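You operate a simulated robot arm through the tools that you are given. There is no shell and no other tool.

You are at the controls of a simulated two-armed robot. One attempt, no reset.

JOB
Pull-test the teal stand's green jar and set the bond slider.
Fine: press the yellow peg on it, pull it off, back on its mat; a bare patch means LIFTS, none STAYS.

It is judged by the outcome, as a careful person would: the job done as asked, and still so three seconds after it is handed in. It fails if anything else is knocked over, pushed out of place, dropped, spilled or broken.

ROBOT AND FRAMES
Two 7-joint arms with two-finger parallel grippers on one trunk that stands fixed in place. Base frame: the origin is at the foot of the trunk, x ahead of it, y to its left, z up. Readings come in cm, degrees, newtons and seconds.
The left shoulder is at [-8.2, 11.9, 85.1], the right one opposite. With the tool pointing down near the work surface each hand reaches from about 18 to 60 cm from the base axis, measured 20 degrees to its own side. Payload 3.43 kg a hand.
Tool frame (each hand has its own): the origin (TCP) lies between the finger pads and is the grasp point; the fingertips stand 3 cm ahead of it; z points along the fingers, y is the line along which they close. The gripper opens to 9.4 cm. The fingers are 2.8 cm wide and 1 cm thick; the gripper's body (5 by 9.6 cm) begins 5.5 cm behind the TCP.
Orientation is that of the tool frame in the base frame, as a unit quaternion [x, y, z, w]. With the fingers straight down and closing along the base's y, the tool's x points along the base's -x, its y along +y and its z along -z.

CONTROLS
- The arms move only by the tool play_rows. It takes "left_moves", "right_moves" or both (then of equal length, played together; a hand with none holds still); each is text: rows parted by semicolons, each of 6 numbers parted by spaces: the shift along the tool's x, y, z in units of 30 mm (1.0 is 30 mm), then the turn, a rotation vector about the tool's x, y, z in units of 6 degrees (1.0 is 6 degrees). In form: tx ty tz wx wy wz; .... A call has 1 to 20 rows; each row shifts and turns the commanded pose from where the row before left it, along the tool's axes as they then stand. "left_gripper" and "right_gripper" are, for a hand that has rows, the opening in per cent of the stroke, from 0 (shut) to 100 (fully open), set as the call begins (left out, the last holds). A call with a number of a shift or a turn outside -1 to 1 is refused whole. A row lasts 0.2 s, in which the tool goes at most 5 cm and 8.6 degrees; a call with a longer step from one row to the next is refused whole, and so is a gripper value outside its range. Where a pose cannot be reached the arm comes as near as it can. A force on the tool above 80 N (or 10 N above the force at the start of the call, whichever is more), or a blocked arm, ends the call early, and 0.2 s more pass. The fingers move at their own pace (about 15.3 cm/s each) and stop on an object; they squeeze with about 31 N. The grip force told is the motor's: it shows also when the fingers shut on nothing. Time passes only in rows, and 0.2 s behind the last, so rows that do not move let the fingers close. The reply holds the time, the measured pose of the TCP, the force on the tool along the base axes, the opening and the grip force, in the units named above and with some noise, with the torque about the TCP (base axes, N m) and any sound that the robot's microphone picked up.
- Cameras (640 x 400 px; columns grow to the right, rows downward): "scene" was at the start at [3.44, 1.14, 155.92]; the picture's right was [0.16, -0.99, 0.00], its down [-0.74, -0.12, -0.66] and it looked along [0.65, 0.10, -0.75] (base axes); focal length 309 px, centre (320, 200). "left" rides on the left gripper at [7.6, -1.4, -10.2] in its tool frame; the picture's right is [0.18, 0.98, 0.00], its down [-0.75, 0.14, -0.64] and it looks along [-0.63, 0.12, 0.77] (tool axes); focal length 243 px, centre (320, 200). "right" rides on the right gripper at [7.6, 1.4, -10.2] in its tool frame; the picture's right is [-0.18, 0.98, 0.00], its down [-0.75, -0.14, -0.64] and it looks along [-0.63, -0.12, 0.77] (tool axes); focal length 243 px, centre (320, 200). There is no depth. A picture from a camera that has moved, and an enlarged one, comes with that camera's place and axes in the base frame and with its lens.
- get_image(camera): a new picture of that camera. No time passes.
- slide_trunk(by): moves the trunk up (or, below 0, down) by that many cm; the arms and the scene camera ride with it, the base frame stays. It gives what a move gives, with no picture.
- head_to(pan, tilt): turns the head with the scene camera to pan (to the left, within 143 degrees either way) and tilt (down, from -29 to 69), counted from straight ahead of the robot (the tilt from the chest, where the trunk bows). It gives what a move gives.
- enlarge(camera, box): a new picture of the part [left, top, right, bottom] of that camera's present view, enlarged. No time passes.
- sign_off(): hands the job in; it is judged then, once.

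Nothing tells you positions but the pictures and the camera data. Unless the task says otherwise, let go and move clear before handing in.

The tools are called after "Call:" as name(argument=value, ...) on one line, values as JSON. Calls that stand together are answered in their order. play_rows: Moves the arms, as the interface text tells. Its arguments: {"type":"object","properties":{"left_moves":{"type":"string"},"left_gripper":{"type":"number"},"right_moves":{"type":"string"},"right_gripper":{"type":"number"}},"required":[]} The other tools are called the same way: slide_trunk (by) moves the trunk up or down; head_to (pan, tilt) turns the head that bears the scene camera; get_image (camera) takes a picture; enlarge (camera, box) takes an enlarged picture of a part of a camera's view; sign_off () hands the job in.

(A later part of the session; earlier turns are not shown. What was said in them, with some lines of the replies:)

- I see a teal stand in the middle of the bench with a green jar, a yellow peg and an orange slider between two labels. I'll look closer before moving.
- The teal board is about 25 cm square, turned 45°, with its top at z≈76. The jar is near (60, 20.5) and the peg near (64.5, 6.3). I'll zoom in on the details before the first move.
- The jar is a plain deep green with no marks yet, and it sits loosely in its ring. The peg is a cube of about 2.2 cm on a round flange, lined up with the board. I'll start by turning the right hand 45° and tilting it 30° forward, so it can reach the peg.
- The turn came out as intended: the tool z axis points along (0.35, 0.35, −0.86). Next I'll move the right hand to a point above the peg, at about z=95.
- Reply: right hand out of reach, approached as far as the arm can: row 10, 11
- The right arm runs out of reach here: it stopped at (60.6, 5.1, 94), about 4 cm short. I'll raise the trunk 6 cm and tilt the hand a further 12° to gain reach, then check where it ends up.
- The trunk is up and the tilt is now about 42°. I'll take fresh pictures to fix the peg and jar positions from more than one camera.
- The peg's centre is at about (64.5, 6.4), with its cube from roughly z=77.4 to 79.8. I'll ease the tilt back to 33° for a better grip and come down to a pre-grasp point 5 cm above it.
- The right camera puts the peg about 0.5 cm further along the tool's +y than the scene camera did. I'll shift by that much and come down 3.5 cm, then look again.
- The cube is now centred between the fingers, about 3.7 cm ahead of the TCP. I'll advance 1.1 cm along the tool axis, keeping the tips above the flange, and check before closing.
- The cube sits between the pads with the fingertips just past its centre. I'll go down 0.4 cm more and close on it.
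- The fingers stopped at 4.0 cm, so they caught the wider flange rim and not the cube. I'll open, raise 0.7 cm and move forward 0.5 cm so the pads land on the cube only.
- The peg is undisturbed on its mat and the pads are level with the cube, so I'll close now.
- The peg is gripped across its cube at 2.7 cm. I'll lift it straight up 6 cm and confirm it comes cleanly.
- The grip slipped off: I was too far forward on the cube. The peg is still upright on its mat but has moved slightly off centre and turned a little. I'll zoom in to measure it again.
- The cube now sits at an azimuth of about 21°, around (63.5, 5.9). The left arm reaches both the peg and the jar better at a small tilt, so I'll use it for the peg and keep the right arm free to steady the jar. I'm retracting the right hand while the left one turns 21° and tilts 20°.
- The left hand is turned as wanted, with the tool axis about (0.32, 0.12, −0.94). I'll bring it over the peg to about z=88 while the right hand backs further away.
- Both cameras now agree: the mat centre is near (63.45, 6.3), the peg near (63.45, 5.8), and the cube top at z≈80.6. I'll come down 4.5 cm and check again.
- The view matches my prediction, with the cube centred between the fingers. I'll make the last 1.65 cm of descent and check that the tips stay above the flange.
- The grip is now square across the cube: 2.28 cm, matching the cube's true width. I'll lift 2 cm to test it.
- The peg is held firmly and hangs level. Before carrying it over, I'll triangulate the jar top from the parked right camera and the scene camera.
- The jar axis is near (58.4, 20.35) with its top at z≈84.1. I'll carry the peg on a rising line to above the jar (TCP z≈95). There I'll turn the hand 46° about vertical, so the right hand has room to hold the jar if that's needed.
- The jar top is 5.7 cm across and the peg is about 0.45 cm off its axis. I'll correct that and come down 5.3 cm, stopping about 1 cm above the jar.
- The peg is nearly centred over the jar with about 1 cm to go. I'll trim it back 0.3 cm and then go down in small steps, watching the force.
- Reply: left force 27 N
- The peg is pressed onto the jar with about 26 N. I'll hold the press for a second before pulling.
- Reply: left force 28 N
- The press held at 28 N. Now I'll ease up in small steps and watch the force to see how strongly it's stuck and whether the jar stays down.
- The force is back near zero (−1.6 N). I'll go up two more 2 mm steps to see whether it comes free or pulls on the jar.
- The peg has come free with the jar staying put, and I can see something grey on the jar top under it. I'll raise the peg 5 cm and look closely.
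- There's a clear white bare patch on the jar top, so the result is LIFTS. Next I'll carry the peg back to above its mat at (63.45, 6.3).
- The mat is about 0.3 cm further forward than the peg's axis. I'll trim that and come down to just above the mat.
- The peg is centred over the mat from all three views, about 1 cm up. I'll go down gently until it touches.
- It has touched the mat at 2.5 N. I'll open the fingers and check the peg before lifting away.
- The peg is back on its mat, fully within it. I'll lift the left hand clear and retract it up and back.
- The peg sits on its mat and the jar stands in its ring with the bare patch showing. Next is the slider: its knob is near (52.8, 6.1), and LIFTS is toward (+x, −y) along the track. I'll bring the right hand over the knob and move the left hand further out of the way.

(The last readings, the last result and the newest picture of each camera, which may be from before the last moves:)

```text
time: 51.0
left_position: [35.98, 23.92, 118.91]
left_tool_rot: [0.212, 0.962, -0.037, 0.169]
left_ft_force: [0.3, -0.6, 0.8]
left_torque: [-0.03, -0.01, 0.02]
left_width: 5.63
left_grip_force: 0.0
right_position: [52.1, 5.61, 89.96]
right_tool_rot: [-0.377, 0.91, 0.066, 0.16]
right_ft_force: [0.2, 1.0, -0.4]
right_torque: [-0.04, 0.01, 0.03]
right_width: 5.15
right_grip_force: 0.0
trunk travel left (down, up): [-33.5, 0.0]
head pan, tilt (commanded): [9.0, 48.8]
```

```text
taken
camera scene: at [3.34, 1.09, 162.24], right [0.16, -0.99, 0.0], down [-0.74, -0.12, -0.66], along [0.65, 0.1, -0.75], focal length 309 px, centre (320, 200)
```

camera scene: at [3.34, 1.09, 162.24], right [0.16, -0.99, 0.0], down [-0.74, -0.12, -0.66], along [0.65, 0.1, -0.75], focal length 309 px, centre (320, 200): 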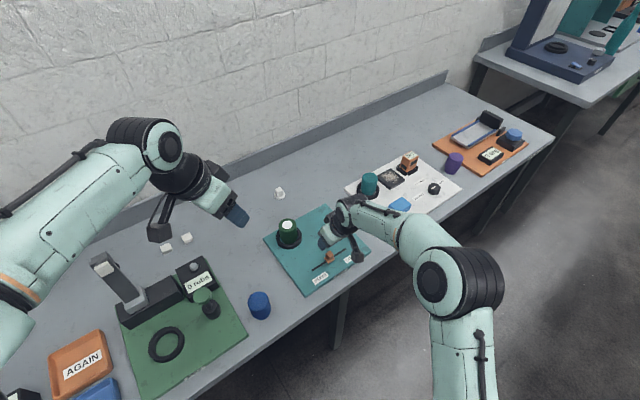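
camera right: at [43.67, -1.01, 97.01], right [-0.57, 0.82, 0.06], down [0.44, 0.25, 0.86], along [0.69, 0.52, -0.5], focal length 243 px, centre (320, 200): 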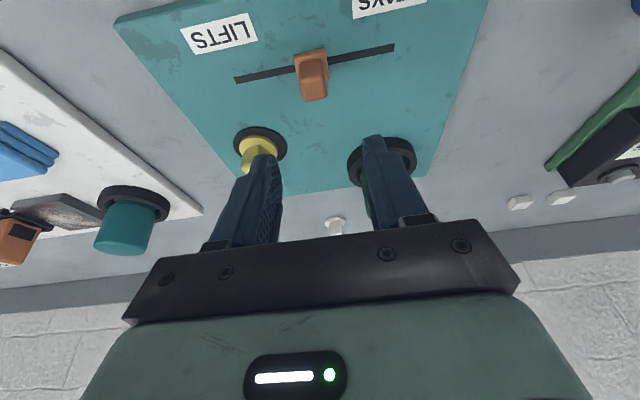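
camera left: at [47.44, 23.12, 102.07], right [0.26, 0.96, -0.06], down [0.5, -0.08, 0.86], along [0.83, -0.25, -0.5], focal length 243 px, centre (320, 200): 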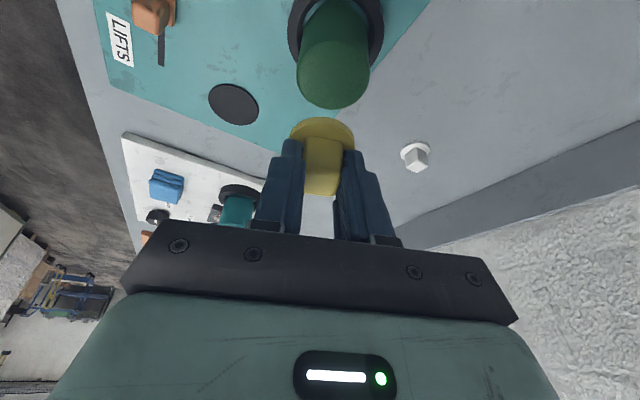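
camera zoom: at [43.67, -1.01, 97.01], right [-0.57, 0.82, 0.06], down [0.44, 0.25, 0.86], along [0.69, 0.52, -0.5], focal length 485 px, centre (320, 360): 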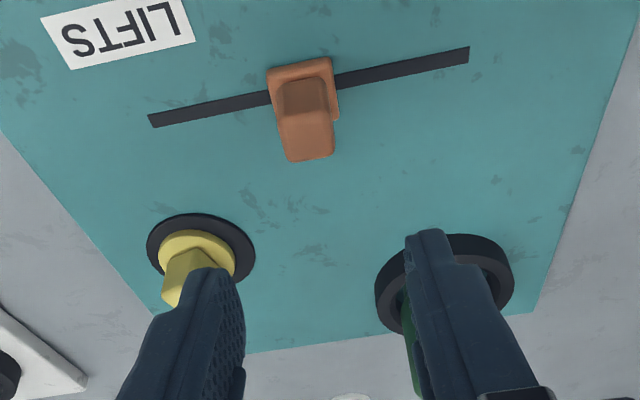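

The knob is centred between the right fingers: about 1.9 cm wide, top at z≈80.5. I'll come down 6 cm and check before straddling it.

Call:
play_rows(right_moves="0.228 0 0.627 0 0 0; 0.228 0 0.627 0 0 0; 0.228 0 0.627 0 0 0; 0 0 0 0 0 0")

Call:
enlarge(camera="right", box=[230, 20, 410, 220])

Call:
enlarge(camera="scene", box=[290, 210, 380, 290])

```text
time: 52.0
left_position: [36.05, 24.0, 118.84]
left_tool_rot: [0.211, 0.962, -0.037, 0.169]
left_ft_force: [0.1, 0.0, -0.5]
left_torque: [-0.01, 0.02, -0.01]
left_width: 5.6
left_grip_force: 0.0
right_position: [52.23, 5.47, 84.0]
right_tool_rot: [-0.378, 0.909, 0.067, 0.161]
right_ft_force: [0.0, 0.0, -0.3]
right_torque: [0.02, 0.01, 0.01]
right_width: 5.15
right_grip_force: 0.0
trunk travel left (down, up): [-33.5, 0.0]
head pan, tilt (commanded): [9.0, 48.8]
```

```text
2.00 times, centred on (320, 120) of right
camera zoom: at [43.72, -1.09, 90.99], right [-0.57, 0.82, 0.06], down [0.44, 0.25, 0.86], along [0.69, 0.52, -0.5], focal length 485 px, centre (320, 360)
```

zoom: 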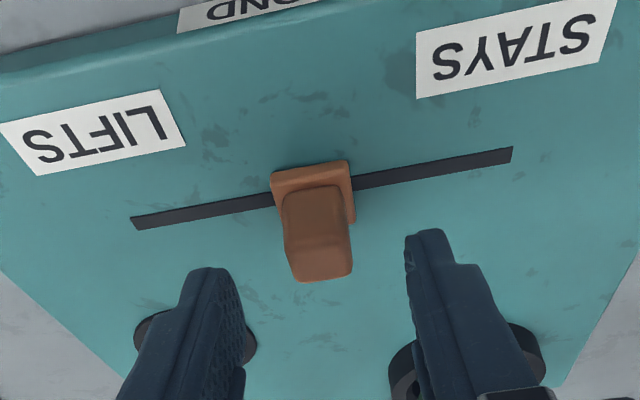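

```text
5.00 times, centred on (335, 250) of scene
camera zoom: at [3.34, 1.13, 162.24], right [0.16, -0.99, 0.0], down [-0.74, -0.12, -0.66], along [0.65, 0.1, -0.75], focal length 1543 px, centre (245, -50)
```

zoom: 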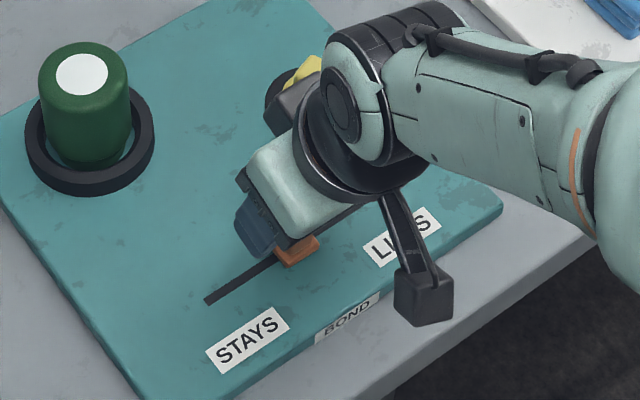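

The view agrees with my estimate. I'll come down the last 2 cm and narrow the fingers to a loose straddle around the knob.

Call:
play_rows(right_moves="0.114 0 0.3135 0 0 0; 0.114 0 0.3135 0 0 0; 0 0 0 0 0 0")

Call:
play_rows(right_moves="0 0 0 0 0 0; 0 0 0 0 0 0", right_gripper=28)

Call:
enlarge(camera="right", box=[230, 20, 410, 220])

```text
time: 52.8
left_position: [36.06, 24.02, 118.77]
left_tool_rot: [0.211, 0.962, -0.037, 0.169]
left_ft_force: [0.4, 0.5, -0.1]
left_torque: [0.01, 0.01, -0.04]
left_width: 5.67
left_grip_force: 0.1
right_position: [52.26, 5.55, 81.96]
right_tool_rot: [-0.377, 0.91, 0.067, 0.161]
right_ft_force: [0.2, -0.4, -0.6]
right_torque: [-0.01, -0.01, -0.02]
right_width: 5.18
right_grip_force: 0.1
trunk travel left (down, up): [-33.5, 0.0]
head pan, tilt (commanded): [9.0, 48.8]
```

```text
time: 53.4
left_position: [36.1, 24.09, 118.84]
left_tool_rot: [0.211, 0.962, -0.037, 0.169]
left_ft_force: [0.3, -0.1, -0.1]
left_torque: [0.0, 0.02, 0.02]
left_width: 5.63
left_grip_force: 0.0
right_position: [52.22, 5.55, 82.12]
right_tool_rot: [-0.377, 0.91, 0.067, 0.161]
right_ft_force: [-0.1, -0.6, 0.1]
right_torque: [-0.02, -0.02, -0.02]
right_width: 2.62
right_grip_force: 0.1
trunk travel left (down, up): [-33.5, 0.0]
head pan, tilt (commanded): [9.0, 48.8]
```

```text
2.00 times, centred on (320, 120) of right
camera zoom: at [43.73, -0.97, 89.0], right [-0.57, 0.82, 0.06], down [0.45, 0.25, 0.86], along [0.69, 0.52, -0.5], focal length 485 px, centre (320, 360)
```

zoom: 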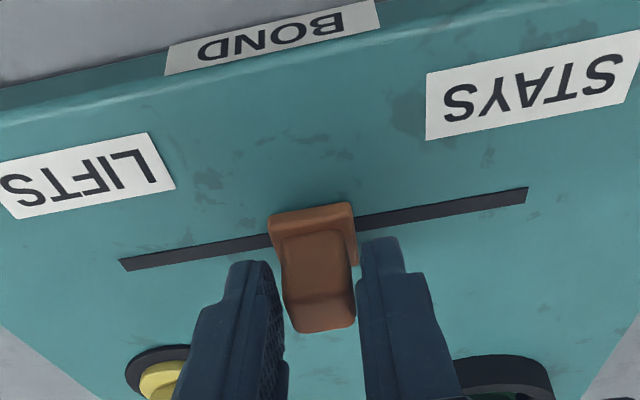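

The fingers straddle the knob with a small gap. I'll push it 4.5 cm toward LIFTS and check that it's sliding.

Call:
play_rows(right_moves="0 -0.15 0 0 0 0; 0 -0.15 0 0 0 0; 0 -0.2 0 0 0 0; 0 -0.25 0 0 0 0; 0 -0.25 0 0 0 0; 0 -0.25 0 0 0 0; 0 -0.25 0 0 0 0; 0 0 0 0 0 0")

Call:
enlarge(camera="right", box=[230, 20, 410, 220])

Call:
enlarge(camera="scene", box=[290, 210, 380, 290])

```text
time: 55.2
left_position: [36.06, 24.0, 118.81]
left_tool_rot: [0.212, 0.962, -0.037, 0.169]
left_ft_force: [0.2, 0.1, -0.2]
left_torque: [-0.02, -0.01, 0.02]
left_width: 5.62
left_grip_force: 0.1
right_position: [55.31, 2.45, 81.96]
right_tool_rot: [-0.377, 0.91, 0.066, 0.16]
right_ft_force: [0.1, -0.4, -0.4]
right_torque: [0.02, 0.0, -0.01]
right_width: 2.64
right_grip_force: 0.0
trunk travel left (down, up): [-33.5, 0.0]
head pan, tilt (commanded): [9.0, 48.8]
```

```text
2.00 times, centred on (320, 120) of right
camera zoom: at [46.89, -4.13, 88.88], right [-0.57, 0.82, 0.06], down [0.45, 0.25, 0.86], along [0.69, 0.52, -0.5], focal length 485 px, centre (320, 360)
```

zoom: 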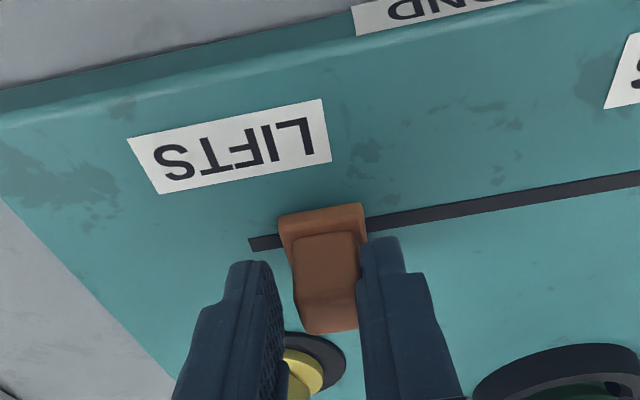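

```text
5.00 times, centred on (335, 250) of scene
camera zoom: at [3.35, 1.14, 162.24], right [0.16, -0.99, 0.0], down [-0.74, -0.12, -0.66], along [0.65, 0.1, -0.75], focal length 1543 px, centre (245, -50)
```

zoom: 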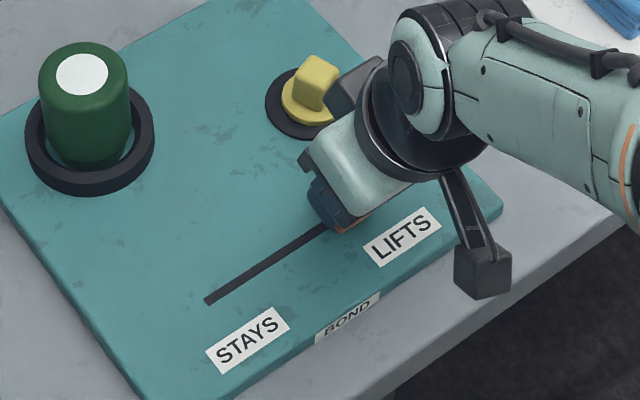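

The knob slides freely and still has a little track left. I'll push on in small steps until it meets the end stop.

Call:
play_rows(right_moves="0 -0.1 0 0 0 0; 0 -0.1 0 0 0 0; 0 -0.1 0 0 0 0; 0 0 0 0 0 0")

Call:
play_rows(right_moves="0 -0.07 0 0 0 0; 0 -0.07 0 0 0 0; 0 0 0 0 0 0")

Call:
enlarge(camera="right", box=[230, 20, 410, 220])

```text
time: 56.2
left_position: [36.17, 24.03, 118.94]
left_tool_rot: [0.211, 0.962, -0.037, 0.17]
left_ft_force: [0.0, 0.1, -1.2]
left_torque: [0.03, 0.01, -0.03]
left_width: 5.64
left_grip_force: 0.1
right_position: [55.98, 1.73, 81.88]
right_tool_rot: [-0.377, 0.909, 0.067, 0.161]
right_ft_force: [-0.6, -0.3, 1.6]
right_torque: [-0.03, 0.01, -0.01]
right_width: 2.62
right_grip_force: 0.1
trunk travel left (down, up): [-33.5, 0.0]
head pan, tilt (commanded): [9.0, 48.8]
```

```text
time: 57.0
left_position: [35.97, 24.02, 118.78]
left_tool_rot: [0.211, 0.962, -0.038, 0.17]
left_ft_force: [-0.1, 0.5, 0.2]
left_torque: [0.02, -0.06, -0.01]
left_width: 5.64
left_grip_force: 0.0
right_position: [56.46, 1.55, 81.96]
right_tool_rot: [-0.377, 0.91, 0.067, 0.161]
right_ft_force: [-1.0, 0.5, -0.2]
right_torque: [0.02, 0.01, -0.01]
right_width: 2.63
right_grip_force: 0.2
trunk travel left (down, up): [-33.5, 0.0]
head pan, tilt (commanded): [9.0, 48.8]
```

```text
2.00 times, centred on (320, 120) of right
camera zoom: at [47.89, -5.1, 88.92], right [-0.57, 0.82, 0.06], down [0.45, 0.25, 0.86], along [0.69, 0.52, -0.5], focal length 485 px, centre (320, 360)
```

zoom: 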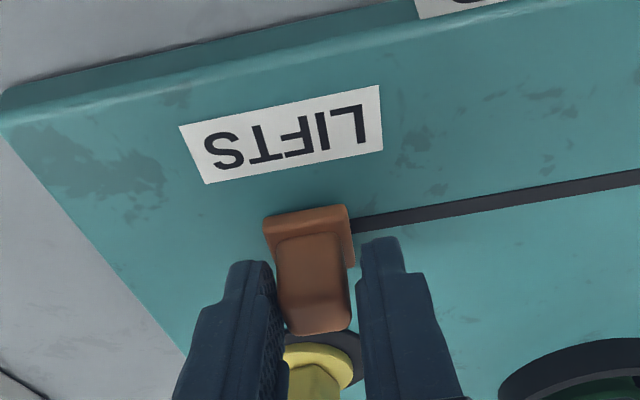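

The knob is now beside the LIFTS label, just short of the track's end. I'll nudge a little further to feel for the stop.

Call:
play_rows(right_moves="0 -0.07 0 0 0 0; 0 -0.07 0 0 0 0; 0 0 0 0 0 0")

Call:
enlarge(camera="right", box=[230, 20, 410, 220])

```text
time: 57.8
left_position: [36.07, 23.9, 118.86]
left_tool_rot: [0.211, 0.962, -0.038, 0.17]
left_ft_force: [-0.8, 0.7, -0.4]
left_torque: [0.0, 0.02, 0.03]
left_width: 5.64
left_grip_force: 0.1
right_position: [56.68, 1.22, 82.04]
right_tool_rot: [-0.377, 0.91, 0.066, 0.161]
right_ft_force: [0.0, 0.4, -0.5]
right_torque: [-0.01, 0.0, -0.01]
right_width: 2.64
right_grip_force: 0.1
trunk travel left (down, up): [-33.5, 0.0]
head pan, tilt (commanded): [9.0, 48.8]
```

```text
2.00 times, centred on (320, 120) of right
camera zoom: at [48.21, -5.4, 88.95], right [-0.57, 0.82, 0.06], down [0.45, 0.25, 0.86], along [0.69, 0.52, -0.5], focal length 485 px, centre (320, 360)
```

zoom: 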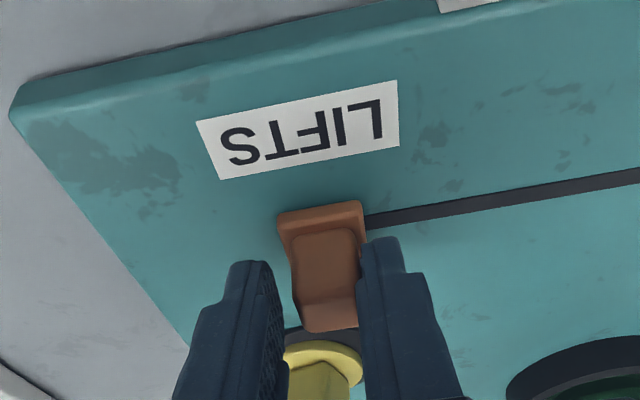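

Call:
play_rows(right_moves="0 -0.07 0 0 0 0; 0 0 0 0 0 0")

Call:
enlarge(camera="right", box=[230, 20, 410, 220])

```text
time: 58.4
left_position: [36.04, 24.06, 118.79]
left_tool_rot: [0.211, 0.962, -0.037, 0.17]
left_ft_force: [-0.2, -0.8, 0.6]
left_torque: [-0.01, -0.02, -0.02]
left_width: 5.63
left_grip_force: 0.0
right_position: [56.93, 0.95, 82.02]
right_tool_rot: [-0.378, 0.91, 0.066, 0.16]
right_ft_force: [-3.0, 2.0, 0.9]
right_torque: [0.05, 0.06, -0.01]
right_width: 2.77
right_grip_force: 1.7
trunk travel left (down, up): [-33.5, 0.0]
head pan, tilt (commanded): [9.0, 48.8]
```

```text
2.00 times, centred on (320, 120) of right
camera zoom: at [48.32, -5.51, 88.95], right [-0.57, 0.82, 0.06], down [0.45, 0.25, 0.86], along [0.69, 0.52, -0.5], focal length 485 px, centre (320, 360)
```

zoom: 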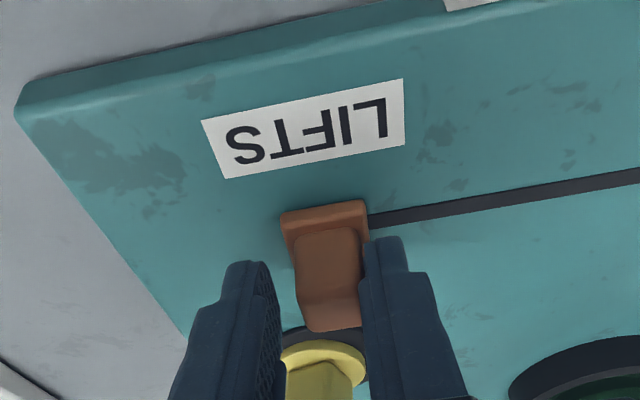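

The knob has met its end stop at LIFTS (about 3.6 N of resistance). I'll back off a touch, open the fingers and lift straight up.

Call:
play_rows(right_moves="0 0.06 0 0 0 0; 0 0 0 0 0 0")

Call:
play_rows(right_moves="0 0 0 0 0 0; -0.091 0 -0.25 0 0 0; -0.182 0 -0.501 0 0 0; -0.182 0 -0.501 0 0 0; -0.182 0 -0.501 0 0 0; -0.182 0 -0.501 0 0 0; 0 0 0 0 0 0", right_gripper=40)

Call:
get_image(camera="right")

Call:
enlarge(camera="scene", box=[260, 190, 380, 290])

```text
time: 59.0
left_position: [35.92, 23.97, 118.81]
left_tool_rot: [0.211, 0.962, -0.038, 0.169]
left_ft_force: [-0.2, 0.2, -0.6]
left_torque: [-0.02, -0.02, -0.02]
left_width: 5.64
left_grip_force: 0.0
right_position: [56.59, 1.19, 81.84]
right_tool_rot: [-0.377, 0.91, 0.066, 0.161]
right_ft_force: [0.2, 0.6, -0.6]
right_torque: [0.0, 0.04, -0.02]
right_width: 2.64
right_grip_force: 0.1
trunk travel left (down, up): [-33.5, 0.0]
head pan, tilt (commanded): [9.0, 48.8]
```

```text
time: 60.6
left_position: [36.07, 24.11, 118.99]
left_tool_rot: [0.211, 0.962, -0.037, 0.17]
left_ft_force: [0.0, 0.1, -0.6]
left_torque: [0.02, 0.01, -0.01]
left_width: 5.65
left_grip_force: 0.0
right_position: [56.85, 1.14, 89.24]
right_tool_rot: [-0.377, 0.91, 0.067, 0.16]
right_ft_force: [-0.1, 0.2, 0.1]
right_torque: [0.01, 0.01, 0.01]
right_width: 3.75
right_grip_force: 0.1
trunk travel left (down, up): [-33.5, 0.0]
head pan, tilt (commanded): [9.0, 48.8]
```

```text
taken
camera right: at [48.26, -5.45, 96.21], right [-0.57, 0.82, 0.06], down [0.45, 0.25, 0.86], along [0.69, 0.52, -0.5], focal length 243 px, centre (320, 200)
```

right: 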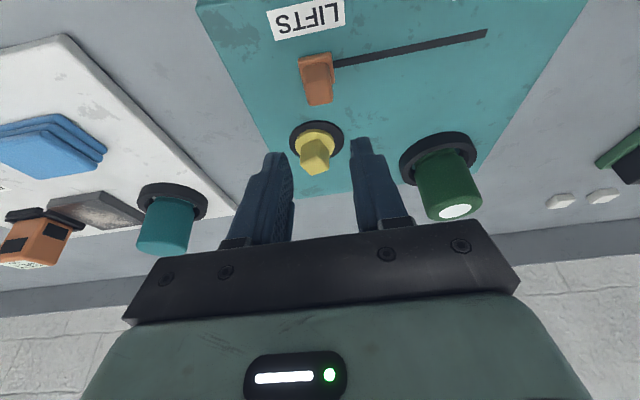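

```text
4.00 times, centred on (320, 240) of scene
camera zoom: at [3.36, 1.14, 162.24], right [0.16, -0.99, 0.0], down [-0.74, -0.12, -0.66], along [0.65, 0.1, -0.75], focal length 1235 px, centre (320, 40)
```

zoom: 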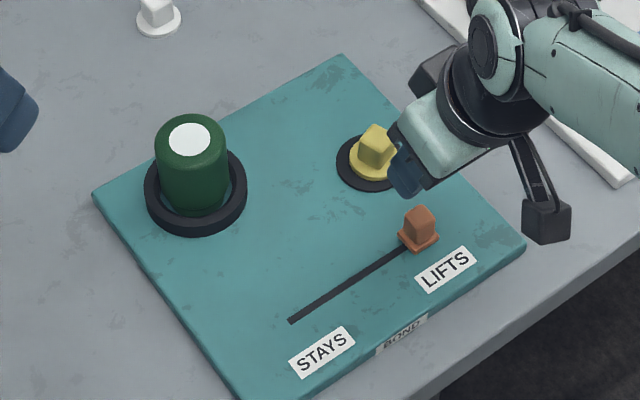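

The slider now sits at the LIFTS end. I'll retract the right hand well clear and then check the whole bench.

Call:
play_rows(right_moves="0.2 0.02 -0.85 0 0 0; 0.57 0.047 -0.776 0 0 0; 0.57 0.047 -0.776 0 0 0; 0.57 0.047 -0.776 0 0 0; 0.57 0.047 -0.776 0 0 0; 0.57 0.047 -0.776 0 0 0; 0.57 0.047 -0.776 0 0 0; 0.57 0.047 -0.776 0 0 0; 0.57 0.047 -0.776 0 0 0; 0.57 0.047 -0.776 0 0 0; 0 0 0 0 0 0")

Call:
get_image(camera="scene")

Call:
enlarge(camera="scene", box=[260, 190, 380, 290])

Call:
enlarge(camera="scene", box=[310, 205, 370, 265])

```text
time: 63.0
left_position: [36.07, 23.92, 118.96]
left_tool_rot: [0.212, 0.962, -0.038, 0.17]
left_ft_force: [-0.1, 0.0, -0.4]
left_torque: [0.01, 0.03, 0.03]
left_width: 5.64
left_grip_force: 0.1
right_position: [39.45, -14.18, 105.77]
right_tool_rot: [-0.377, 0.91, 0.066, 0.16]
right_ft_force: [0.1, 0.4, -0.2]
right_torque: [0.0, 0.0, 0.01]
right_width: 3.77
right_grip_force: 0.1
trunk travel left (down, up): [-33.5, 0.0]
head pan, tilt (commanded): [9.0, 48.8]
```

```text
taken
camera scene: at [3.41, 1.16, 162.24], right [0.16, -0.99, 0.0], down [-0.74, -0.12, -0.66], along [0.65, 0.1, -0.75], focal length 309 px, centre (320, 200)
```

scene: 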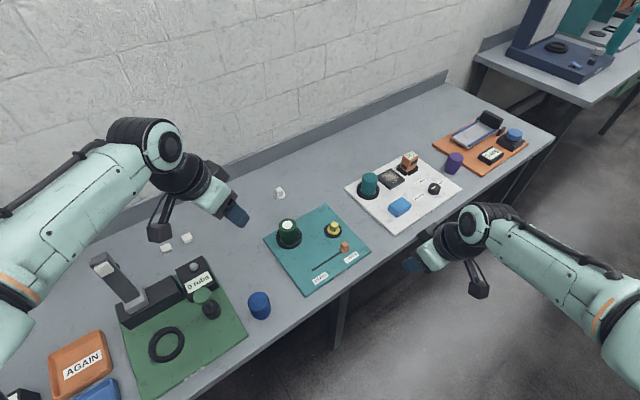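

```text
4.00 times, centred on (320, 240) of scene
camera zoom: at [3.41, 1.16, 162.24], right [0.16, -0.99, 0.0], down [-0.74, -0.12, -0.66], along [0.65, 0.1, -0.75], focal length 1235 px, centre (320, 40)
```

zoom: 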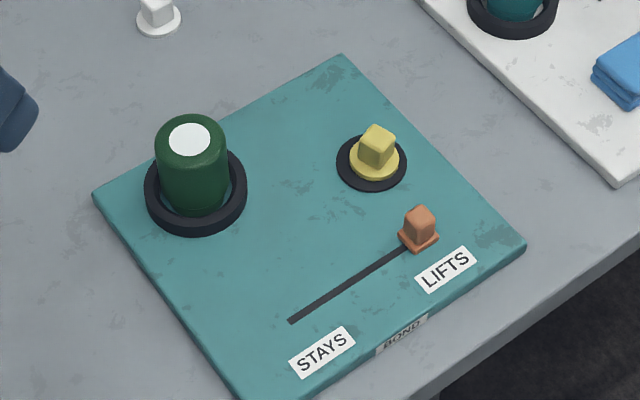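

```text
6.67 times, centred on (340, 235) of scene
camera zoom: at [3.41, 1.16, 162.24], right [0.16, -0.99, 0.0], down [-0.74, -0.12, -0.66], along [0.65, 0.1, -0.75], focal length 2058 px, centre (187, -33)
```

zoom: 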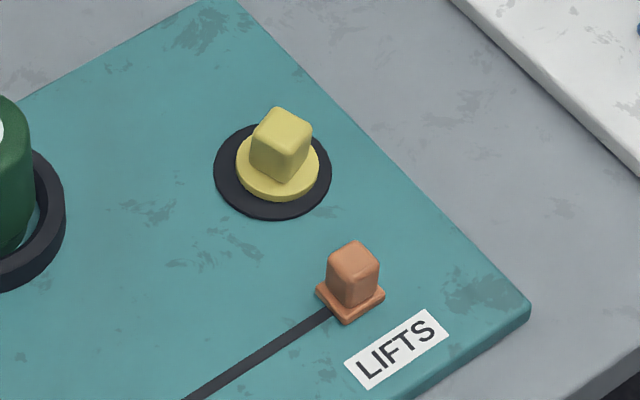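

Everything is in place. The yellow peg stands on its mat, the green jar is in its ring with the white bare patch showing, the slider is at LIFTS, and both hands are empty and clear. Nothing else on the bench has moved, so I'm handing the job in.

Call:
sign_off()

```text
The job is handed in.
```

The pull test is done: the green jar's coating came off, so I set the bond slider to **LIFTS** and handed the job in.

- **Test:** I pressed the yellow peg onto the jar top at about 28 N for roughly a second, then pulled it straight off. It left a clear white bare patch. The jar stayed in its ring.
- **Peg:** it is back on its mat, fully within the edge but a few millimetres off centre and turned from its original angle. My first grip, with the right hand, slipped off and shifted the peg slightly on the mat. I picked it up again with the left hand.
- **Slider:** I pushed it until it met the end stop beside the LIFTS label.

In the last pictures nothing else on the bench had moved, and both hands were empty and clear.
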